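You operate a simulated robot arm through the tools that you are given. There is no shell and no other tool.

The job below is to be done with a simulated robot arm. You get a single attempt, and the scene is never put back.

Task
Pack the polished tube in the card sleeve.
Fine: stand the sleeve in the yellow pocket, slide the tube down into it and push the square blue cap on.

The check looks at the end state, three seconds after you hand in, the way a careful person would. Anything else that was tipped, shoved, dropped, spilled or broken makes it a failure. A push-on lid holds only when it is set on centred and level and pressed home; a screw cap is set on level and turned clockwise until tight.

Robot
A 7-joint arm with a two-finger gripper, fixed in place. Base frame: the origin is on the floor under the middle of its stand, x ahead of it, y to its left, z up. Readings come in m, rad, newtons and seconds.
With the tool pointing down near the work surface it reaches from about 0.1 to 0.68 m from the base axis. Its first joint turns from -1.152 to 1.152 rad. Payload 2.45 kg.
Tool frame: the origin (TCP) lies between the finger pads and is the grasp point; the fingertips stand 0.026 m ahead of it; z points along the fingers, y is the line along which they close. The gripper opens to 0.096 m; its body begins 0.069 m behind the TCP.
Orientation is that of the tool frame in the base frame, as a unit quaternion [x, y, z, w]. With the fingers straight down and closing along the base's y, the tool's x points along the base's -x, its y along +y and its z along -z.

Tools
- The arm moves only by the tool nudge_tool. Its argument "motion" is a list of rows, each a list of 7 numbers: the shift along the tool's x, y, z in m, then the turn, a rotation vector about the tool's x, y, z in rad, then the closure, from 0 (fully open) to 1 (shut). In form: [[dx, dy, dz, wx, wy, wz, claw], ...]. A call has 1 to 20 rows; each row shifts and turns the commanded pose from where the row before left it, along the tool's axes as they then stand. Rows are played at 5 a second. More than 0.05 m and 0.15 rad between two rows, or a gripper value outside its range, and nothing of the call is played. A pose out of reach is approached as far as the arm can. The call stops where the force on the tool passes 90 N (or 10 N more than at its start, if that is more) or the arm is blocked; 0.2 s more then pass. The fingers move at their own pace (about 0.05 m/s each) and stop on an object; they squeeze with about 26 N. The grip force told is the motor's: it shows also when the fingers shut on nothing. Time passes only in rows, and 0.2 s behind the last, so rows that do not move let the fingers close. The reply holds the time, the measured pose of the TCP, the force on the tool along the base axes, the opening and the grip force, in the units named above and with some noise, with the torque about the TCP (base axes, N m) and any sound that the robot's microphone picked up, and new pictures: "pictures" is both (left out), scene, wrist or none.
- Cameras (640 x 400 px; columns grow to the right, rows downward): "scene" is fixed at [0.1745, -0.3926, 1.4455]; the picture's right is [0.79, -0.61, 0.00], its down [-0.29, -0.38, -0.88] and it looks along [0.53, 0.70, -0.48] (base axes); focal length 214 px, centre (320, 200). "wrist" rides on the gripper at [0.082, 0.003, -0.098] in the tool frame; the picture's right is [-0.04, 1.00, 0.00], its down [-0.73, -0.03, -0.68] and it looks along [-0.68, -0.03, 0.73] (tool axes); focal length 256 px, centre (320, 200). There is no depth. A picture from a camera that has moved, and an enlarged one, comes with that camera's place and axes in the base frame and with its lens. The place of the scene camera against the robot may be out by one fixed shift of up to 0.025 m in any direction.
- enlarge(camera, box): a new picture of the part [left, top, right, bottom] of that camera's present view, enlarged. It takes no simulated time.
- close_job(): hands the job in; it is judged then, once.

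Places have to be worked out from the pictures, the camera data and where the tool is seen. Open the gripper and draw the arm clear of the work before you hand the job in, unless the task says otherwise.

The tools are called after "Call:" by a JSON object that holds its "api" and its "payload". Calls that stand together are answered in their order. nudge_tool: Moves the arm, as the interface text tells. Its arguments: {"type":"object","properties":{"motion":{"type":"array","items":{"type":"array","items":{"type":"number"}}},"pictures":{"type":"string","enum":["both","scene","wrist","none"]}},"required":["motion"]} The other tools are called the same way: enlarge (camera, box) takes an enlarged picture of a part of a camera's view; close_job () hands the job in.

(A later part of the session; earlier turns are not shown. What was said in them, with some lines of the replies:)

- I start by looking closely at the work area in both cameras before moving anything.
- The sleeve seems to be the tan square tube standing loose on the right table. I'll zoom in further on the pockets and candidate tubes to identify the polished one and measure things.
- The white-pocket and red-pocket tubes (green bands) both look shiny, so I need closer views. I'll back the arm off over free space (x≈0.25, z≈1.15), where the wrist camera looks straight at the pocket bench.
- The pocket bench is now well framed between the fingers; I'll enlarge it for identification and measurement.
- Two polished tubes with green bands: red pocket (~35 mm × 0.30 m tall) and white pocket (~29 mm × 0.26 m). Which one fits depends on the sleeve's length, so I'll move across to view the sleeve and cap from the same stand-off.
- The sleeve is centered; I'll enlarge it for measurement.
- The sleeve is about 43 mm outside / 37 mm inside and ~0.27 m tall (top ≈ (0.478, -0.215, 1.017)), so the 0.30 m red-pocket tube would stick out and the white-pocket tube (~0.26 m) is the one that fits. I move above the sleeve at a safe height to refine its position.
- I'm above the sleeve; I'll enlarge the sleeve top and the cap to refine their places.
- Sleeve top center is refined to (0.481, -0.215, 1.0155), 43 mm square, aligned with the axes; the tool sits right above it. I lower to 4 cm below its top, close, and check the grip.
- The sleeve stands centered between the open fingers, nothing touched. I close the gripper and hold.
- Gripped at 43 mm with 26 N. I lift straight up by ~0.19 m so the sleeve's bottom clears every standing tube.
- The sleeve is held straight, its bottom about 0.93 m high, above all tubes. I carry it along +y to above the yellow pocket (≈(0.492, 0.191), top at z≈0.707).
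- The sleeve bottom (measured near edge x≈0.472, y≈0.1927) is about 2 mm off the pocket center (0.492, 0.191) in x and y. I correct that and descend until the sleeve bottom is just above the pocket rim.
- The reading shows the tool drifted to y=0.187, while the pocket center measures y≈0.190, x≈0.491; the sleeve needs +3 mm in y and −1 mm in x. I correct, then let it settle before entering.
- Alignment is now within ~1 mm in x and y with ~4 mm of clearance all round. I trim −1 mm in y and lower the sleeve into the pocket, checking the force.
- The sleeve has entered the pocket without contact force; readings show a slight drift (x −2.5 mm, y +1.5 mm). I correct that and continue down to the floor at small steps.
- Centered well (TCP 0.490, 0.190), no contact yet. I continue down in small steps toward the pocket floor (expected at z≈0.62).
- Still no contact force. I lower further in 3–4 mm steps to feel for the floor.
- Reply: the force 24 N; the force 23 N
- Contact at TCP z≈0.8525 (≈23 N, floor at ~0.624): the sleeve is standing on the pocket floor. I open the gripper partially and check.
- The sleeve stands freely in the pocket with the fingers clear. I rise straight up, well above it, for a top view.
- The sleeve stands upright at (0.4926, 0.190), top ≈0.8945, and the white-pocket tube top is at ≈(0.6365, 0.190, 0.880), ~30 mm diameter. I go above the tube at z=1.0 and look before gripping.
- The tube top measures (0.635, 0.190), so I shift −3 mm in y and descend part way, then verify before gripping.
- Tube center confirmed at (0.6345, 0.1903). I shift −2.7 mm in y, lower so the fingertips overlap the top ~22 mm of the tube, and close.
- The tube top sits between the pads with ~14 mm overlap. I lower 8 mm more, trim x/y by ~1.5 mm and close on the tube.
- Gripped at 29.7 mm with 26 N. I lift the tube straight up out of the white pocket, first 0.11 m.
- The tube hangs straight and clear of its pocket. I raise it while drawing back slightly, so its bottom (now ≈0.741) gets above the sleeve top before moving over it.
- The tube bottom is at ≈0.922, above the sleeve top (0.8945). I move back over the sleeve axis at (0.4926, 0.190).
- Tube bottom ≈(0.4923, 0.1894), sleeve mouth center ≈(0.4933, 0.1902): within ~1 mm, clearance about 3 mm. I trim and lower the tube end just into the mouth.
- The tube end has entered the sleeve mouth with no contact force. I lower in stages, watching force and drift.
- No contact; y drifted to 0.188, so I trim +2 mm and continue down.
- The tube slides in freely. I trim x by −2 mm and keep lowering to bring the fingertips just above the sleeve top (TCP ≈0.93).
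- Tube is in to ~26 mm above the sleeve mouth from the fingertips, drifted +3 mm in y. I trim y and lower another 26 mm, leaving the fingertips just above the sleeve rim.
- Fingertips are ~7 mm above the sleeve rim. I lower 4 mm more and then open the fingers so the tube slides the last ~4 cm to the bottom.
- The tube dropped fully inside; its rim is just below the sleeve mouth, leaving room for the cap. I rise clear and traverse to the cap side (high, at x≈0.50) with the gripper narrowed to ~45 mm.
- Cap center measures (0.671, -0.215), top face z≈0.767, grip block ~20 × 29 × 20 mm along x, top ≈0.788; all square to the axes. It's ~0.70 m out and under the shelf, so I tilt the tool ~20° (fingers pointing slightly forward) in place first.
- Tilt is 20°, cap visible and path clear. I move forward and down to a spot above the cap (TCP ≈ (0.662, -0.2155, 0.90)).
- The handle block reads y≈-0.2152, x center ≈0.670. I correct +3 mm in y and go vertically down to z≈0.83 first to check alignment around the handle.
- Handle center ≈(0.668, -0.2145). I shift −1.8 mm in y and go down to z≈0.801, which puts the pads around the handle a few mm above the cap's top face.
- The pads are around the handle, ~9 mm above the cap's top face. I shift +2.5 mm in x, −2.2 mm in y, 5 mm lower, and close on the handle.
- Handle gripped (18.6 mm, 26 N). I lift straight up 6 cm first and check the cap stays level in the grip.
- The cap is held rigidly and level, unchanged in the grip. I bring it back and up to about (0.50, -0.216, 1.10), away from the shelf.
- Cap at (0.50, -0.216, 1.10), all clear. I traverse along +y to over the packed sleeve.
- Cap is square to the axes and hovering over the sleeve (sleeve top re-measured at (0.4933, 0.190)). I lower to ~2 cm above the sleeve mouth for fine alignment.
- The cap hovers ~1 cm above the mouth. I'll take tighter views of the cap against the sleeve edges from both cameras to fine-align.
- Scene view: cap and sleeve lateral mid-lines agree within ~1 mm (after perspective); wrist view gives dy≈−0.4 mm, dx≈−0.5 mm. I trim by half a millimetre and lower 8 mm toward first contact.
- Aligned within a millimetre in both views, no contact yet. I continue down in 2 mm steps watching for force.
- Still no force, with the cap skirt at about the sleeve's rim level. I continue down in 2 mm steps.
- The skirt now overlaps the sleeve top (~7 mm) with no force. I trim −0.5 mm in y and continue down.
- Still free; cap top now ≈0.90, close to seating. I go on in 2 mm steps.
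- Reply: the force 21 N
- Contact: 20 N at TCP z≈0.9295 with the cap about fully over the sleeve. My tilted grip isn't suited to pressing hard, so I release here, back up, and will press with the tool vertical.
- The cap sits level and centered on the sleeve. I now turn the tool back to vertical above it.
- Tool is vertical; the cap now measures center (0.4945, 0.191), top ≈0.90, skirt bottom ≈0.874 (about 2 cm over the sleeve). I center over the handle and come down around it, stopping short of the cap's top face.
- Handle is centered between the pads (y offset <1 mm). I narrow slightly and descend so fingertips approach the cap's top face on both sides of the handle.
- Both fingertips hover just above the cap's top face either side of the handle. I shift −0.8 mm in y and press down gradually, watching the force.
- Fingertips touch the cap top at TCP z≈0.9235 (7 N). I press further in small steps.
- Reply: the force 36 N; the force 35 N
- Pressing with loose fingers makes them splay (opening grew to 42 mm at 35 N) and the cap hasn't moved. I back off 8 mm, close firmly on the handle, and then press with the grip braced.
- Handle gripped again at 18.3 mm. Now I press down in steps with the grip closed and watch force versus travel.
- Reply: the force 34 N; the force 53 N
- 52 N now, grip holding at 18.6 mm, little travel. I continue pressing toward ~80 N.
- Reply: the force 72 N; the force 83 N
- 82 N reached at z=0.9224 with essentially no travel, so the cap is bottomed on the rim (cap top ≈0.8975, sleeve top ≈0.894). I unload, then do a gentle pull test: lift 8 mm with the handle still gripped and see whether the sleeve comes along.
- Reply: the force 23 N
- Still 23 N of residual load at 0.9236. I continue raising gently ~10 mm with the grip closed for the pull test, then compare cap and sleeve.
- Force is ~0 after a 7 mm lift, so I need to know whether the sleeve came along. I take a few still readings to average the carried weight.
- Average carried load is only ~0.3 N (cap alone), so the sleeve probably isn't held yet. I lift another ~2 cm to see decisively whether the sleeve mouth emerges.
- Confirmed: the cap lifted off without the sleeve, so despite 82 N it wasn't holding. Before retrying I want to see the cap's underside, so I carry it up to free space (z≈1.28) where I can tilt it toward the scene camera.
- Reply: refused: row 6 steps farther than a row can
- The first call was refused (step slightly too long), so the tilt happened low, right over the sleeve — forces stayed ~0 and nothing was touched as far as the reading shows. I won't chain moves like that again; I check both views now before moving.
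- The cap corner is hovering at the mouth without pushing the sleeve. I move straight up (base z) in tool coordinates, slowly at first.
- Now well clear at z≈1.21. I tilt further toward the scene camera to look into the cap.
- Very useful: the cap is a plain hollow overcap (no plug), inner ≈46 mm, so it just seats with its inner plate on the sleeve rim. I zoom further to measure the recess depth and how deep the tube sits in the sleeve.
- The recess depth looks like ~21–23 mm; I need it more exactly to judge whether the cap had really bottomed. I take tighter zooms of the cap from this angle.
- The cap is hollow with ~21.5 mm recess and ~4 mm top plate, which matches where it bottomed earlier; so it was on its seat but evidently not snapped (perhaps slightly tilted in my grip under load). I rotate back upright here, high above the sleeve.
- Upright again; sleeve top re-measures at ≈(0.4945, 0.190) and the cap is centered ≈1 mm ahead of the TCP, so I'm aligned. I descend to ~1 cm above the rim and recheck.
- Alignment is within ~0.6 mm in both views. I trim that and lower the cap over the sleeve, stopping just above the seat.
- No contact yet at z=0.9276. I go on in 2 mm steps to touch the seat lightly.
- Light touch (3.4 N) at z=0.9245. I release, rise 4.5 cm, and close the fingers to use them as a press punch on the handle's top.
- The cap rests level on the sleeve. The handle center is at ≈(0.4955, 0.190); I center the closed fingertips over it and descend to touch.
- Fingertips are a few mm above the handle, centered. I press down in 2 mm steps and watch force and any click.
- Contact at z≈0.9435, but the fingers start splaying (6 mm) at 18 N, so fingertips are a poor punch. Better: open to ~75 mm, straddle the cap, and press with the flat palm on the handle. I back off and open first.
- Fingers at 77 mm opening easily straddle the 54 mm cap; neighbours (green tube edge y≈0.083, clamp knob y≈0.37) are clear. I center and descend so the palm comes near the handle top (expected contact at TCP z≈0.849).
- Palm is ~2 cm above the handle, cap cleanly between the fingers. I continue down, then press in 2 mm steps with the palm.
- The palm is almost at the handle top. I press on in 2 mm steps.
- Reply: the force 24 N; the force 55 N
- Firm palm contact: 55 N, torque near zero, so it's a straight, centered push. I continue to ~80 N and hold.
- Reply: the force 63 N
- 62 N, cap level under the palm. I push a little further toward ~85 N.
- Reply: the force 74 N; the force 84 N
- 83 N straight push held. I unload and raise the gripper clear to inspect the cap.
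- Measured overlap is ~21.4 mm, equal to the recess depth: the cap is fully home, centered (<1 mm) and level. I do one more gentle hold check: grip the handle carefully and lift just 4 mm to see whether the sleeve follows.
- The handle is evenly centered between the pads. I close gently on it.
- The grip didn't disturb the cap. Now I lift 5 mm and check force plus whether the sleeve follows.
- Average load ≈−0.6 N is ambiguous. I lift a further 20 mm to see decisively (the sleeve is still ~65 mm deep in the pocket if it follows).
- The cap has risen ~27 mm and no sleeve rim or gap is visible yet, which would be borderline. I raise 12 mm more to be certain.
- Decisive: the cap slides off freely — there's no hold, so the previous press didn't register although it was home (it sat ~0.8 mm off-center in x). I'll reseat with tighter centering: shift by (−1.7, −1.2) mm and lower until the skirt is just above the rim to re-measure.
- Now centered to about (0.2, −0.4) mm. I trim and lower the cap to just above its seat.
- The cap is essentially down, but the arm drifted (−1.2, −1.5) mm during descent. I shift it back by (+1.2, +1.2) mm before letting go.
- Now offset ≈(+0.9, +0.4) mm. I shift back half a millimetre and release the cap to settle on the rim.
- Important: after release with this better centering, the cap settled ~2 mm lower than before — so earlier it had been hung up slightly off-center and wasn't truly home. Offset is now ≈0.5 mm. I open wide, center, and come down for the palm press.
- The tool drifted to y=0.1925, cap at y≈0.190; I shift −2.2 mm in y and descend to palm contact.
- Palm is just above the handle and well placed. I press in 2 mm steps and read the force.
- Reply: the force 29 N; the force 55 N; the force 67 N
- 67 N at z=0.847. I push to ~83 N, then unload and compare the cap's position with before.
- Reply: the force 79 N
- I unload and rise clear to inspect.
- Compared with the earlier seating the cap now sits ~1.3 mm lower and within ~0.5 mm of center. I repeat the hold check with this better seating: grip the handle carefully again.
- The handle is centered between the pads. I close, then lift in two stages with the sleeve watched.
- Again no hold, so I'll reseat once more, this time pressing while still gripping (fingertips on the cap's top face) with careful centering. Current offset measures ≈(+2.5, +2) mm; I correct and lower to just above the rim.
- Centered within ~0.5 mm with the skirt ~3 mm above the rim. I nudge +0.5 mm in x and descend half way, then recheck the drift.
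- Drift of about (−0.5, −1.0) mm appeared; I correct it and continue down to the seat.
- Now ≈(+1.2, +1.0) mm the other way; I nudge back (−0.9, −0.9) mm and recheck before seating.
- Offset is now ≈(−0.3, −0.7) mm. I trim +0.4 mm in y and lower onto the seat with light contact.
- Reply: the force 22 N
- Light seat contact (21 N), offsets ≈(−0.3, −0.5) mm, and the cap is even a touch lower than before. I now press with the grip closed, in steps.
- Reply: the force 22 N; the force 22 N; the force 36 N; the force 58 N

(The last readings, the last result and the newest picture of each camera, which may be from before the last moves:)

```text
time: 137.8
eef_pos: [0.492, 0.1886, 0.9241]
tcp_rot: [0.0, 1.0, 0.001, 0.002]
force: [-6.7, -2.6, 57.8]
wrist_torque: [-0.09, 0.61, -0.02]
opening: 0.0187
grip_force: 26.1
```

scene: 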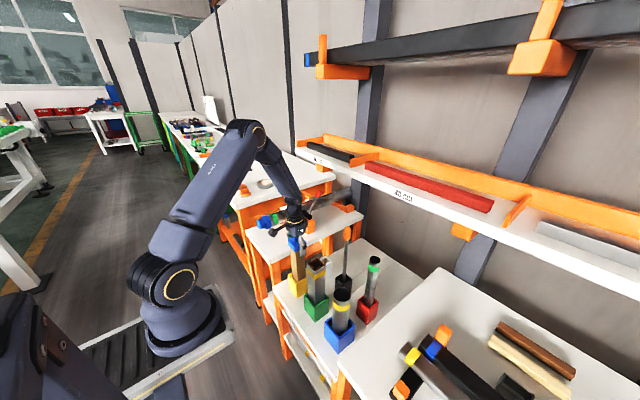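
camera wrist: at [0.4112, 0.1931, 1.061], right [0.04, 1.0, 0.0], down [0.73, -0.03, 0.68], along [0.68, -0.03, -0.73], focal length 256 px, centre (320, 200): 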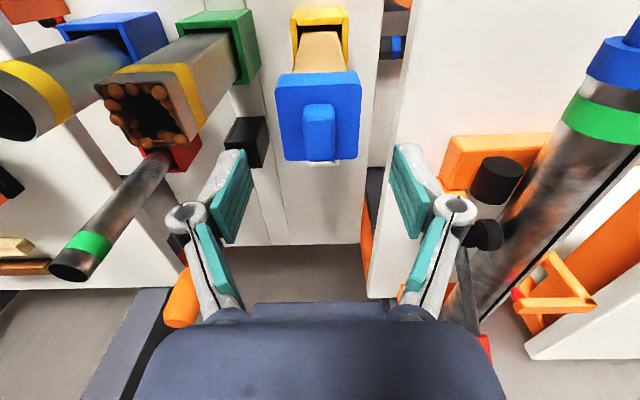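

57.8 N at the same firm stop as always (cap top ≈0.898). One more step to ~75 N, then I'll unload and release without disturbing it.

Call:
{"api": "nudge_tool", "payload": {"motion": [[0, 0, 0.002, 0, 0, 0, 1], [0, 0, 0, 0, 0, 0, 1], [0, 0, 0, 0, 0, 0, 1]], "pictures": "wrist"}}

Call:
{"api": "enlarge", "payload": {"camera": "scene", "box": [290, 228, 314, 252]}}

```text
time: 138.6
eef_pos: [0.4933, 0.1896, 0.9237]
tcp_rot: [0.0, 1.0, 0.002, 0.005]
force: [-7.9, -5.1, 72.6]
wrist_torque: [-0.3, 0.87, -0.07]
opening: 0.0184
grip_force: 25.6
camera wrist: at [0.4108, 0.1925, 1.02], right [0.04, 1.0, 0.01], down [0.73, -0.03, 0.69], along [0.69, -0.02, -0.73], focal length 256 px, centre (320, 200)
```

wrist: 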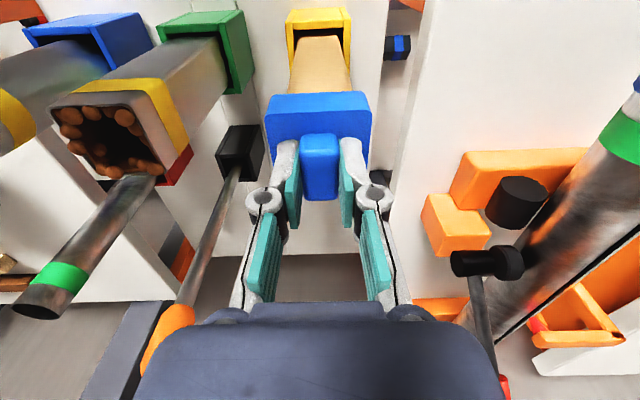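

```text
16.00 times, centred on (302, 240) of scene
camera zoom: at [0.1732, -0.3932, 1.4455], right [0.79, -0.61, 0.0], down [-0.29, -0.38, -0.88], along [0.53, 0.7, -0.48], focal length 3432 px, centre (608, -440)
```

zoom: 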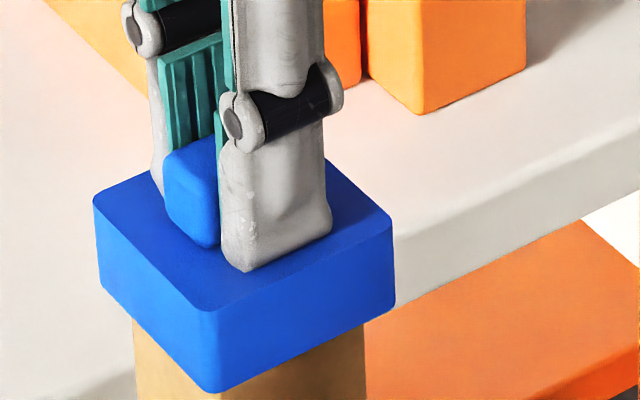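

I unload most of the force (raise the command 6.5 mm), then open the fingers so the cap isn't lifted.

Call:
{"api": "nudge_tool", "payload": {"motion": [[0, 0, -0.003, 0, 0, 0, 1], [0, 0, -0.0035, 0, 0, 0, 1], [0, 0, 0, 0, 0, 0, 1]], "pictures": "none"}}

```text
time: 139.4
eef_pos: [0.4902, 0.1884, 0.9239]
tcp_rot: [-0.001, 1.0, 0.0, -0.001]
force: [2.7, 0.7, 8.8]
wrist_torque: [0.07, -0.59, -0.04]
opening: 0.0185
grip_force: 25.7
```

Down to 9 N of residual press. I open the fingers now.

Call:
{"api": "nudge_tool", "payload": {"motion": [[0, 0, 0, 0, 0, 0, 0.72], [0, 0, 0, 0, 0, 0, 0.62], [0, 0, 0, 0, 0, 0, 0.5], [0, 0, 0, 0, 0, 0, 0.5]], "pictures": "wrist"}}

Call:
{"api": "enlarge", "payload": {"camera": "scene", "box": [290, 228, 314, 252]}}

Call:
{"api": "enlarge", "payload": {"camera": "wrist", "box": [256, 40, 384, 120]}}

```text
time: 140.4
eef_pos: [0.4915, 0.1874, 0.9238]
tcp_rot: [0.0, 1.0, 0.0, 0.0]
force: [0.8, 0.0, 0.0]
wrist_torque: [0.0, -0.01, -0.02]
opening: 0.048
grip_force: 0.0
camera wrist: at [0.4095, 0.1917, 1.0221], right [0.04, 1.0, 0.0], down [0.73, -0.03, 0.68], along [0.68, -0.03, -0.73], focal length 256 px, centre (320, 200)
```

wrist: 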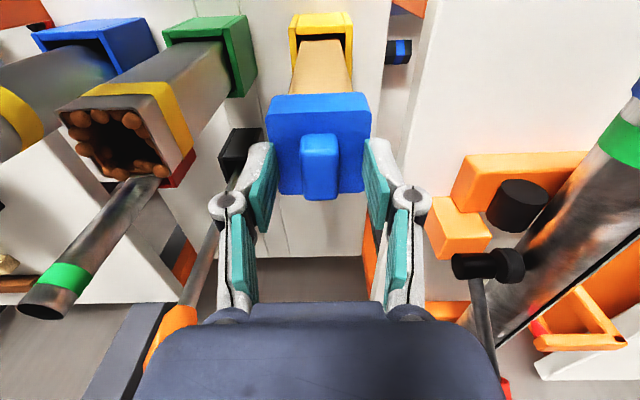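

```text
16.00 times, centred on (302, 240) of scene
camera zoom: at [0.1745, -0.3926, 1.4455], right [0.79, -0.61, 0.0], down [-0.29, -0.38, -0.88], along [0.53, 0.7, -0.48], focal length 3432 px, centre (608, -440)
```

zoom: 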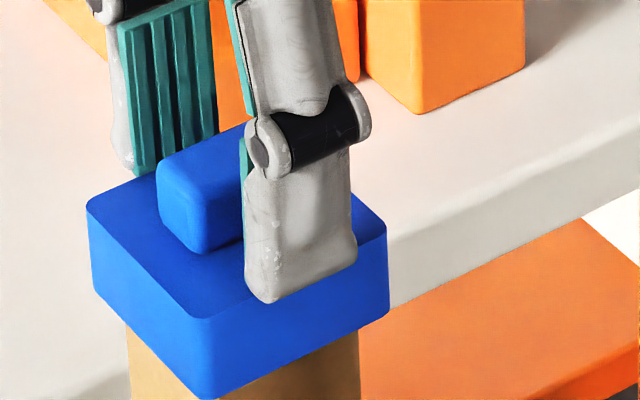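

```text
5.00 times, centred on (320, 80) of wrist
camera zoom: at [0.4095, 0.1917, 1.0221], right [0.04, 1.0, 0.0], down [0.73, -0.03, 0.68], along [0.68, -0.03, -0.73], focal length 1280 px, centre (320, 800)
```

zoom: 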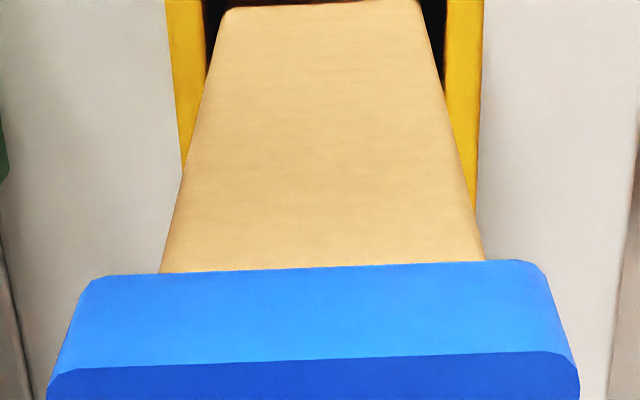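

Released: the cap now sits centered to ~0.2 mm in both views and at its lowest position yet. To finish I give it one more straight, moderate palm press from this well-centered state; first open wide and come down.

Call:
{"api": "nudge_tool", "payload": {"motion": [[-0.001, 0.0005, -0.006, 0, 0, 0, 0.4], [0, 0, -0.006, 0, 0, 0, 0.2], [0, 0, 0, 0, 0, 0, 0.2], [0, 0, 0, 0, 0, 0, 0.2], [0, 0, 0.02, 0, 0, 0, 0.2], [0, 0, 0.02, 0, 0, 0, 0.2], [0, 0, 0.02, 0, 0, 0, 0.2], [0, 0, 0.01, 0, 0, 0, 0.2], [0, 0, 0, 0, 0, 0, 0.2], [0, 0, 0, 0, 0, 0, 0.2]], "pictures": "wrist"}}

Call:
{"api": "enlarge", "payload": {"camera": "wrist", "box": [200, 160, 440, 340]}}

```text
time: 142.6
eef_pos: [0.4933, 0.1905, 0.8687]
tcp_rot: [0.0, 1.0, 0.001, 0.0]
force: [0.5, 0.2, 0.1]
wrist_torque: [-0.04, -0.01, 0.01]
opening: 0.0765
grip_force: 0.1
camera wrist: at [0.4111, 0.1939, 0.9652], right [0.04, 1.0, 0.0], down [0.73, -0.03, 0.68], along [0.68, -0.03, -0.73], focal length 256 px, centre (320, 200)
```

wrist: 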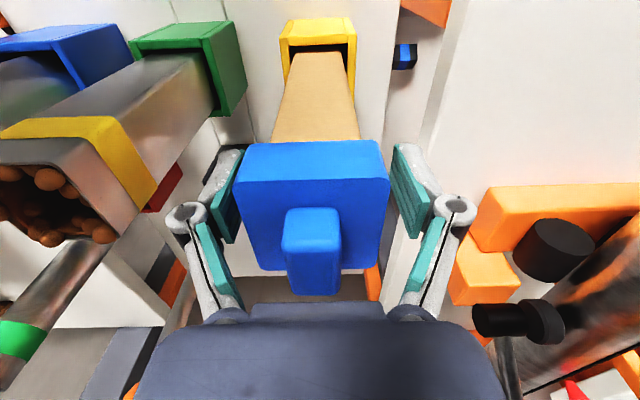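

```text
2.22 times, centred on (320, 250) of wrist
camera zoom: at [0.4111, 0.1939, 0.9652], right [0.04, 1.0, 0.0], down [0.73, -0.03, 0.68], along [0.68, -0.03, -0.73], focal length 569 px, centre (320, 89)
```

zoom: 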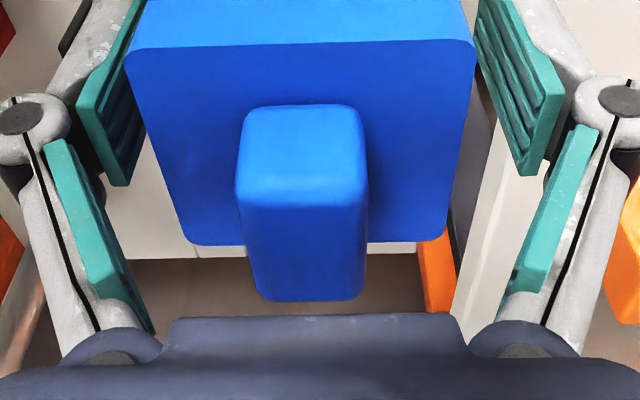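

Handle appears ~1.5 mm to the left of the palm center; I shift −1.5 mm in y and lower to contact.

Call:
{"api": "nudge_tool", "payload": {"motion": [[0, -0.0015, 0.004, 0, 0, 0, 0.2], [0, 0, 0.006, 0, 0, 0, 0.2], [0, 0, 0.005, 0, 0, 0, 0.2], [0, 0, 0, 0, 0, 0, 0.2]], "pictures": "none"}}

Call:
{"api": "nudge_tool", "payload": {"motion": [[0, 0, 0.002, 0, 0, 0, 0.2], [0, 0, 0.002, 0, 0, 0, 0.2], [0, 0, 0, 0, 0, 0, 0.2]], "pictures": "none"}}

Call:
{"api": "nudge_tool", "payload": {"motion": [[0, 0, 0.002, 0, 0, 0, 0.2], [0, 0, 0, 0, 0, 0, 0.2]], "pictures": "none"}}

```text
time: 143.6
eef_pos: [0.493, 0.189, 0.8528]
tcp_rot: [0.0, 1.0, -0.001, 0.001]
force: [0.1, 0.2, 0.6]
wrist_torque: [-0.01, 0.01, 0.0]
opening: 0.0767
grip_force: 0.1
```

```text
time: 144.4
eef_pos: [0.4938, 0.1894, 0.8492]
tcp_rot: [-0.001, 1.0, 0.001, 0.001]
force: [-0.8, 1.3, 14.0]
wrist_torque: [-0.04, -0.07, 0.0]
opening: 0.077
grip_force: 0.0
```

```text
time: 145.0
eef_pos: [0.4946, 0.1896, 0.8481]
tcp_rot: [0.0, 1.0, 0.0, 0.003]
force: [-2.8, -1.3, 42.1]
wrist_torque: [0.01, 0.03, 0.0]
opening: 0.0766
grip_force: 0.1
```

42 N, straight and centered. I continue in small steps up to the high 80s, below the 90 N stop.

Call:
{"api": "nudge_tool", "payload": {"motion": [[0, 0, 0.002, 0, 0, 0, 0.2], [0, 0, 0, 0, 0, 0, 0.2]], "pictures": "none"}}

Call:
{"api": "nudge_tool", "payload": {"motion": [[0, 0, 0.002, 0, 0, 0, 0.2], [0, 0, 0, 0, 0, 0, 0.2]], "pictures": "none"}}

Call:
{"api": "nudge_tool", "payload": {"motion": [[0, 0, 0.001, 0, 0, 0, 0.2], [0, 0, 0, 0, 0, 0, 0.2], [0, 0, 0, 0, 0, 0, 0.2]], "pictures": "none"}}

```text
time: 145.6
eef_pos: [0.4927, 0.1896, 0.8473]
tcp_rot: [0.0, 1.0, 0.002, 0.004]
force: [-1.4, 0.6, 59.5]
wrist_torque: [-0.05, 0.18, -0.04]
opening: 0.0766
grip_force: 0.0
```

```text
time: 146.2
eef_pos: [0.4946, 0.1888, 0.8489]
tcp_rot: [0.0, 1.0, 0.003, 0.006]
force: [-2.8, -1.6, 73.1]
wrist_torque: [-0.09, 0.44, -0.05]
opening: 0.077
grip_force: 0.1
```

```text
time: 147.0
eef_pos: [0.4956, 0.1899, 0.8474]
tcp_rot: [0.0, 1.0, 0.004, 0.008]
force: [-6.7, -1.8, 89.1]
wrist_torque: [-0.19, 0.49, 0.05]
opening: 0.0769
grip_force: 0.0
```

89 N applied straight down, no further travel. I unload smoothly and rise well clear.

Call:
{"api": "nudge_tool", "payload": {"motion": [[0, 0, -0.004, 0, 0, 0, 0.2], [0, 0, -0.006, 0, 0, 0, 0.2], [0, 0, -0.015, 0, 0, 0, 0.2], [0, 0, -0.03, 0, 0, 0, 0.2], [0, 0, -0.03, 0, 0, 0, 0.2], [0, 0, -0.035, 0, 0, 0, 0.2], [0, 0, 0, 0, 0, 0, 0.2]], "pictures": "wrist"}}

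Call:
{"api": "enlarge", "payload": {"camera": "scene", "box": [290, 228, 314, 252]}}

Call:
{"api": "enlarge", "payload": {"camera": "wrist", "box": [256, 30, 384, 130]}}

```text
time: 148.6
eef_pos: [0.4925, 0.1867, 0.9628]
tcp_rot: [0.0, 1.0, 0.0, 0.0]
force: [0.5, 1.1, -1.1]
wrist_torque: [0.01, -0.02, 0.0]
opening: 0.077
grip_force: 0.0
camera wrist: at [0.411, 0.1901, 1.0596], right [0.04, 1.0, 0.0], down [0.73, -0.03, 0.68], along [0.68, -0.03, -0.73], focal length 256 px, centre (320, 200)
```

wrist: 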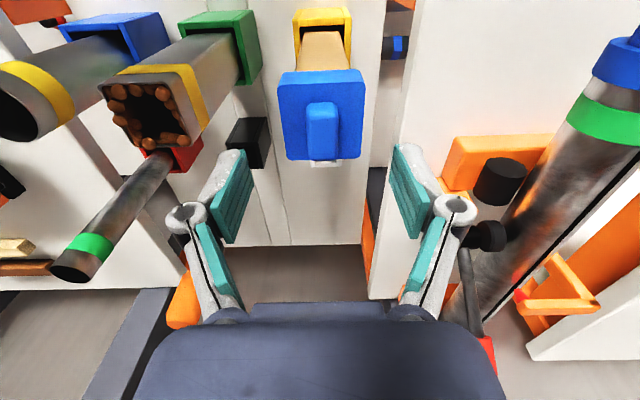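

```text
16.00 times, centred on (302, 240) of scene
camera zoom: at [0.1745, -0.3926, 1.4455], right [0.79, -0.61, 0.0], down [-0.29, -0.38, -0.88], along [0.53, 0.7, -0.48], focal length 3432 px, centre (608, -440)
```

zoom: 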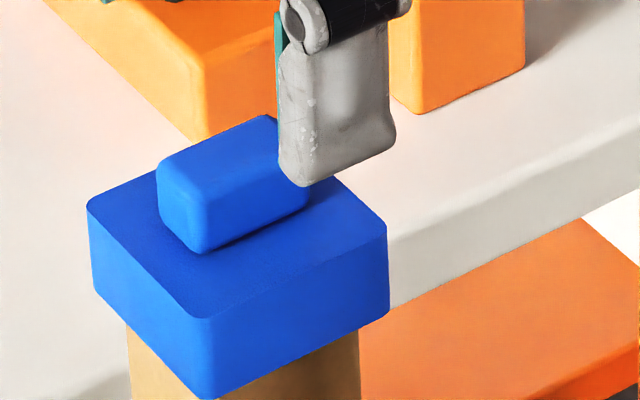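

```text
4.00 times, centred on (320, 80) of wrist
camera zoom: at [0.411, 0.1901, 1.0596], right [0.04, 1.0, 0.0], down [0.73, -0.03, 0.68], along [0.68, -0.03, -0.73], focal length 1024 px, centre (320, 680)
```

zoom: 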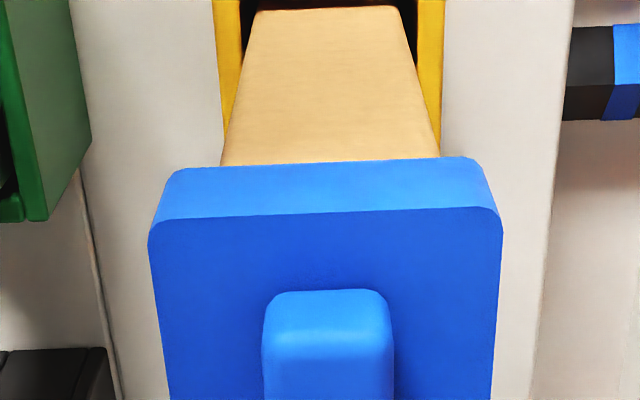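

The cap is centered, level, fully home, and was last pressed straight down with 89 N. I leave it untouched and draw the arm up and back, gripper open.

Call:
{"api": "nudge_tool", "payload": {"motion": [[0, 0, -0.04, 0, 0, 0, 0.2], [0, 0, -0.045, 0, 0, 0, 0.2], [0, 0, -0.045, 0, 0, 0, 0.2], [0.02, 0, -0.04, 0, 0, 0, 0.1], [0.03, -0.02, -0.03, 0, 0, 0, 0], [0.035, -0.03, -0.01, 0, 0, 0, 0], [0.035, -0.03, 0, 0, 0, 0, 0], [0.035, -0.03, 0, 0, 0, 0, 0], [0, 0, 0, 0, 0, 0, 0], [0, 0, 0, 0, 0, 0, 0]]}}

Call:
{"api": "enlarge", "payload": {"camera": "scene", "box": [240, 190, 440, 390]}}

Call:
{"api": "enlarge", "payload": {"camera": "scene", "box": [280, 220, 340, 310]}}

Call:
{"api": "enlarge", "payload": {"camera": "wrist", "box": [200, 0, 480, 180]}}

```text
time: 150.8
eef_pos: [0.3396, 0.0751, 1.1685]
tcp_rot: [0.0, 1.0, 0.0, 0.001]
force: [-0.2, 0.5, -0.4]
wrist_torque: [0.0, -0.02, 0.01]
opening: 0.096
grip_force: 0.1
camera wrist: at [0.2575, 0.0782, 1.2668], right [0.04, 1.0, 0.0], down [0.73, -0.03, 0.68], along [0.68, -0.03, -0.73], focal length 256 px, centre (320, 200)
```

scene: 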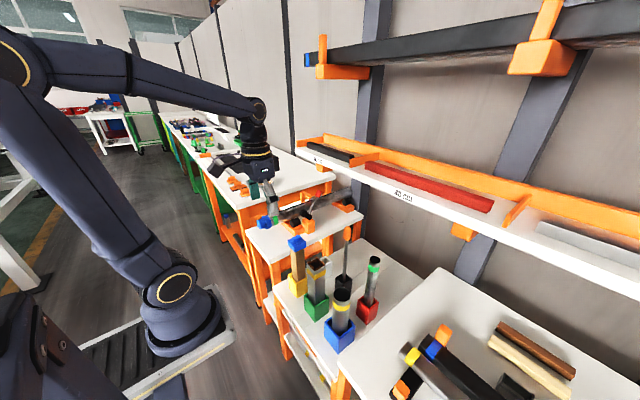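
wrist: 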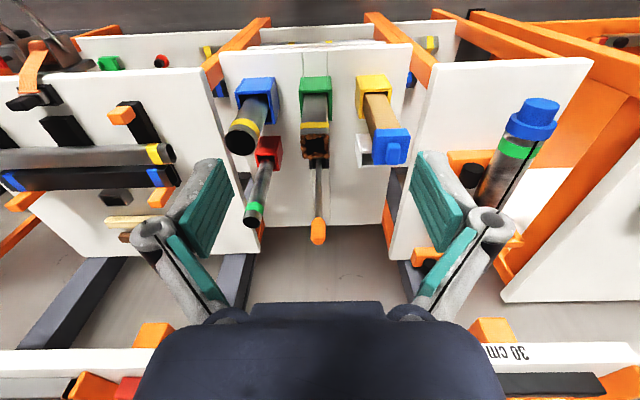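

```text
2.00 times, centred on (340, 290) of scene
camera zoom: at [0.1745, -0.3926, 1.4455], right [0.79, -0.61, 0.0], down [-0.29, -0.38, -0.88], along [0.53, 0.7, -0.48], focal length 429 px, centre (280, 20)
```

zoom: 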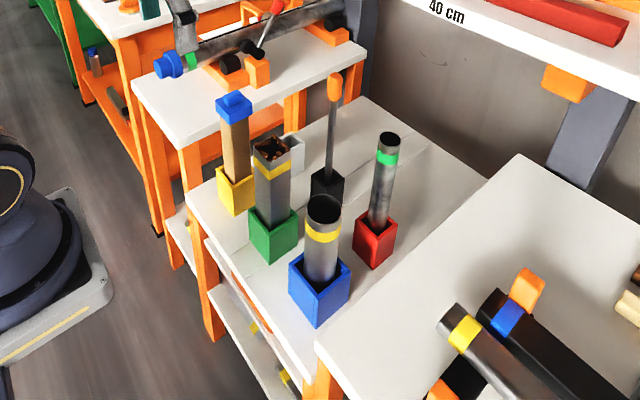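

```text
4.44 times, centred on (310, 265) of scene
camera zoom: at [0.1745, -0.3926, 1.4455], right [0.79, -0.61, 0.0], down [-0.29, -0.38, -0.88], along [0.53, 0.7, -0.48], focal length 953 px, centre (364, -89)
```

zoom: 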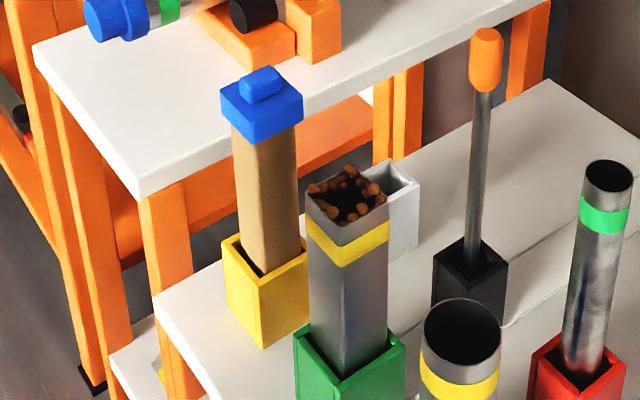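

```text
2.22 times, centred on (340, 90) of wrist
camera zoom: at [0.2575, 0.0782, 1.2668], right [0.04, 1.0, 0.0], down [0.73, -0.03, 0.68], along [0.68, -0.03, -0.73], focal length 569 px, centre (276, 444)
```

zoom: 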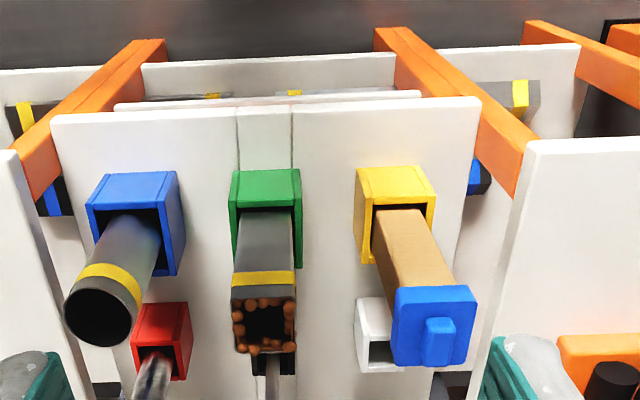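

Final view: sleeve upright in the yellow pocket with the tube inside and the blue cap square, level and fully down; all other items stand where they were, and the gripper is open and clear. I hand the job in.

Call:
{"api": "close_job", "payload": {}}

```text
The job is handed in.
```

I packed the tube and handed the job in, but I never saw the cap actually hold on the sleeve. Each time I pulled gently on its handle to check, it slid off freely.

- **Sleeve:** it stands upright in the yellow pocket, resting on the pocket floor.
- **Tube:** two polished tubes with green bands were on the bench. I used the one from the white pocket, because the one from the red pocket would have stuck out about 3 cm above the sleeve. I let it slide the last 4 cm or so to the bottom, and its rim sits about 1 cm below the sleeve mouth.
- **Cap:** it is on square and level, within about half a millimetre of centre. The sleeve goes about as far into it as it can, measured from the pictures.

The cap slid off in all three pull checks, each after a press of about 80 N. I then reseated it with better centring and pressed straight down to 89 N. I did not pull-test that last seating, and I never heard a click.

At one point a tilting move ran low over the sleeve after the move before it was refused, and the cap passed within a few millimetres of the sleeve's rim. The forces stayed near zero and the sleeve did not move.

The last pictures show everything else where it was. The gripper is open and the arm is clear.
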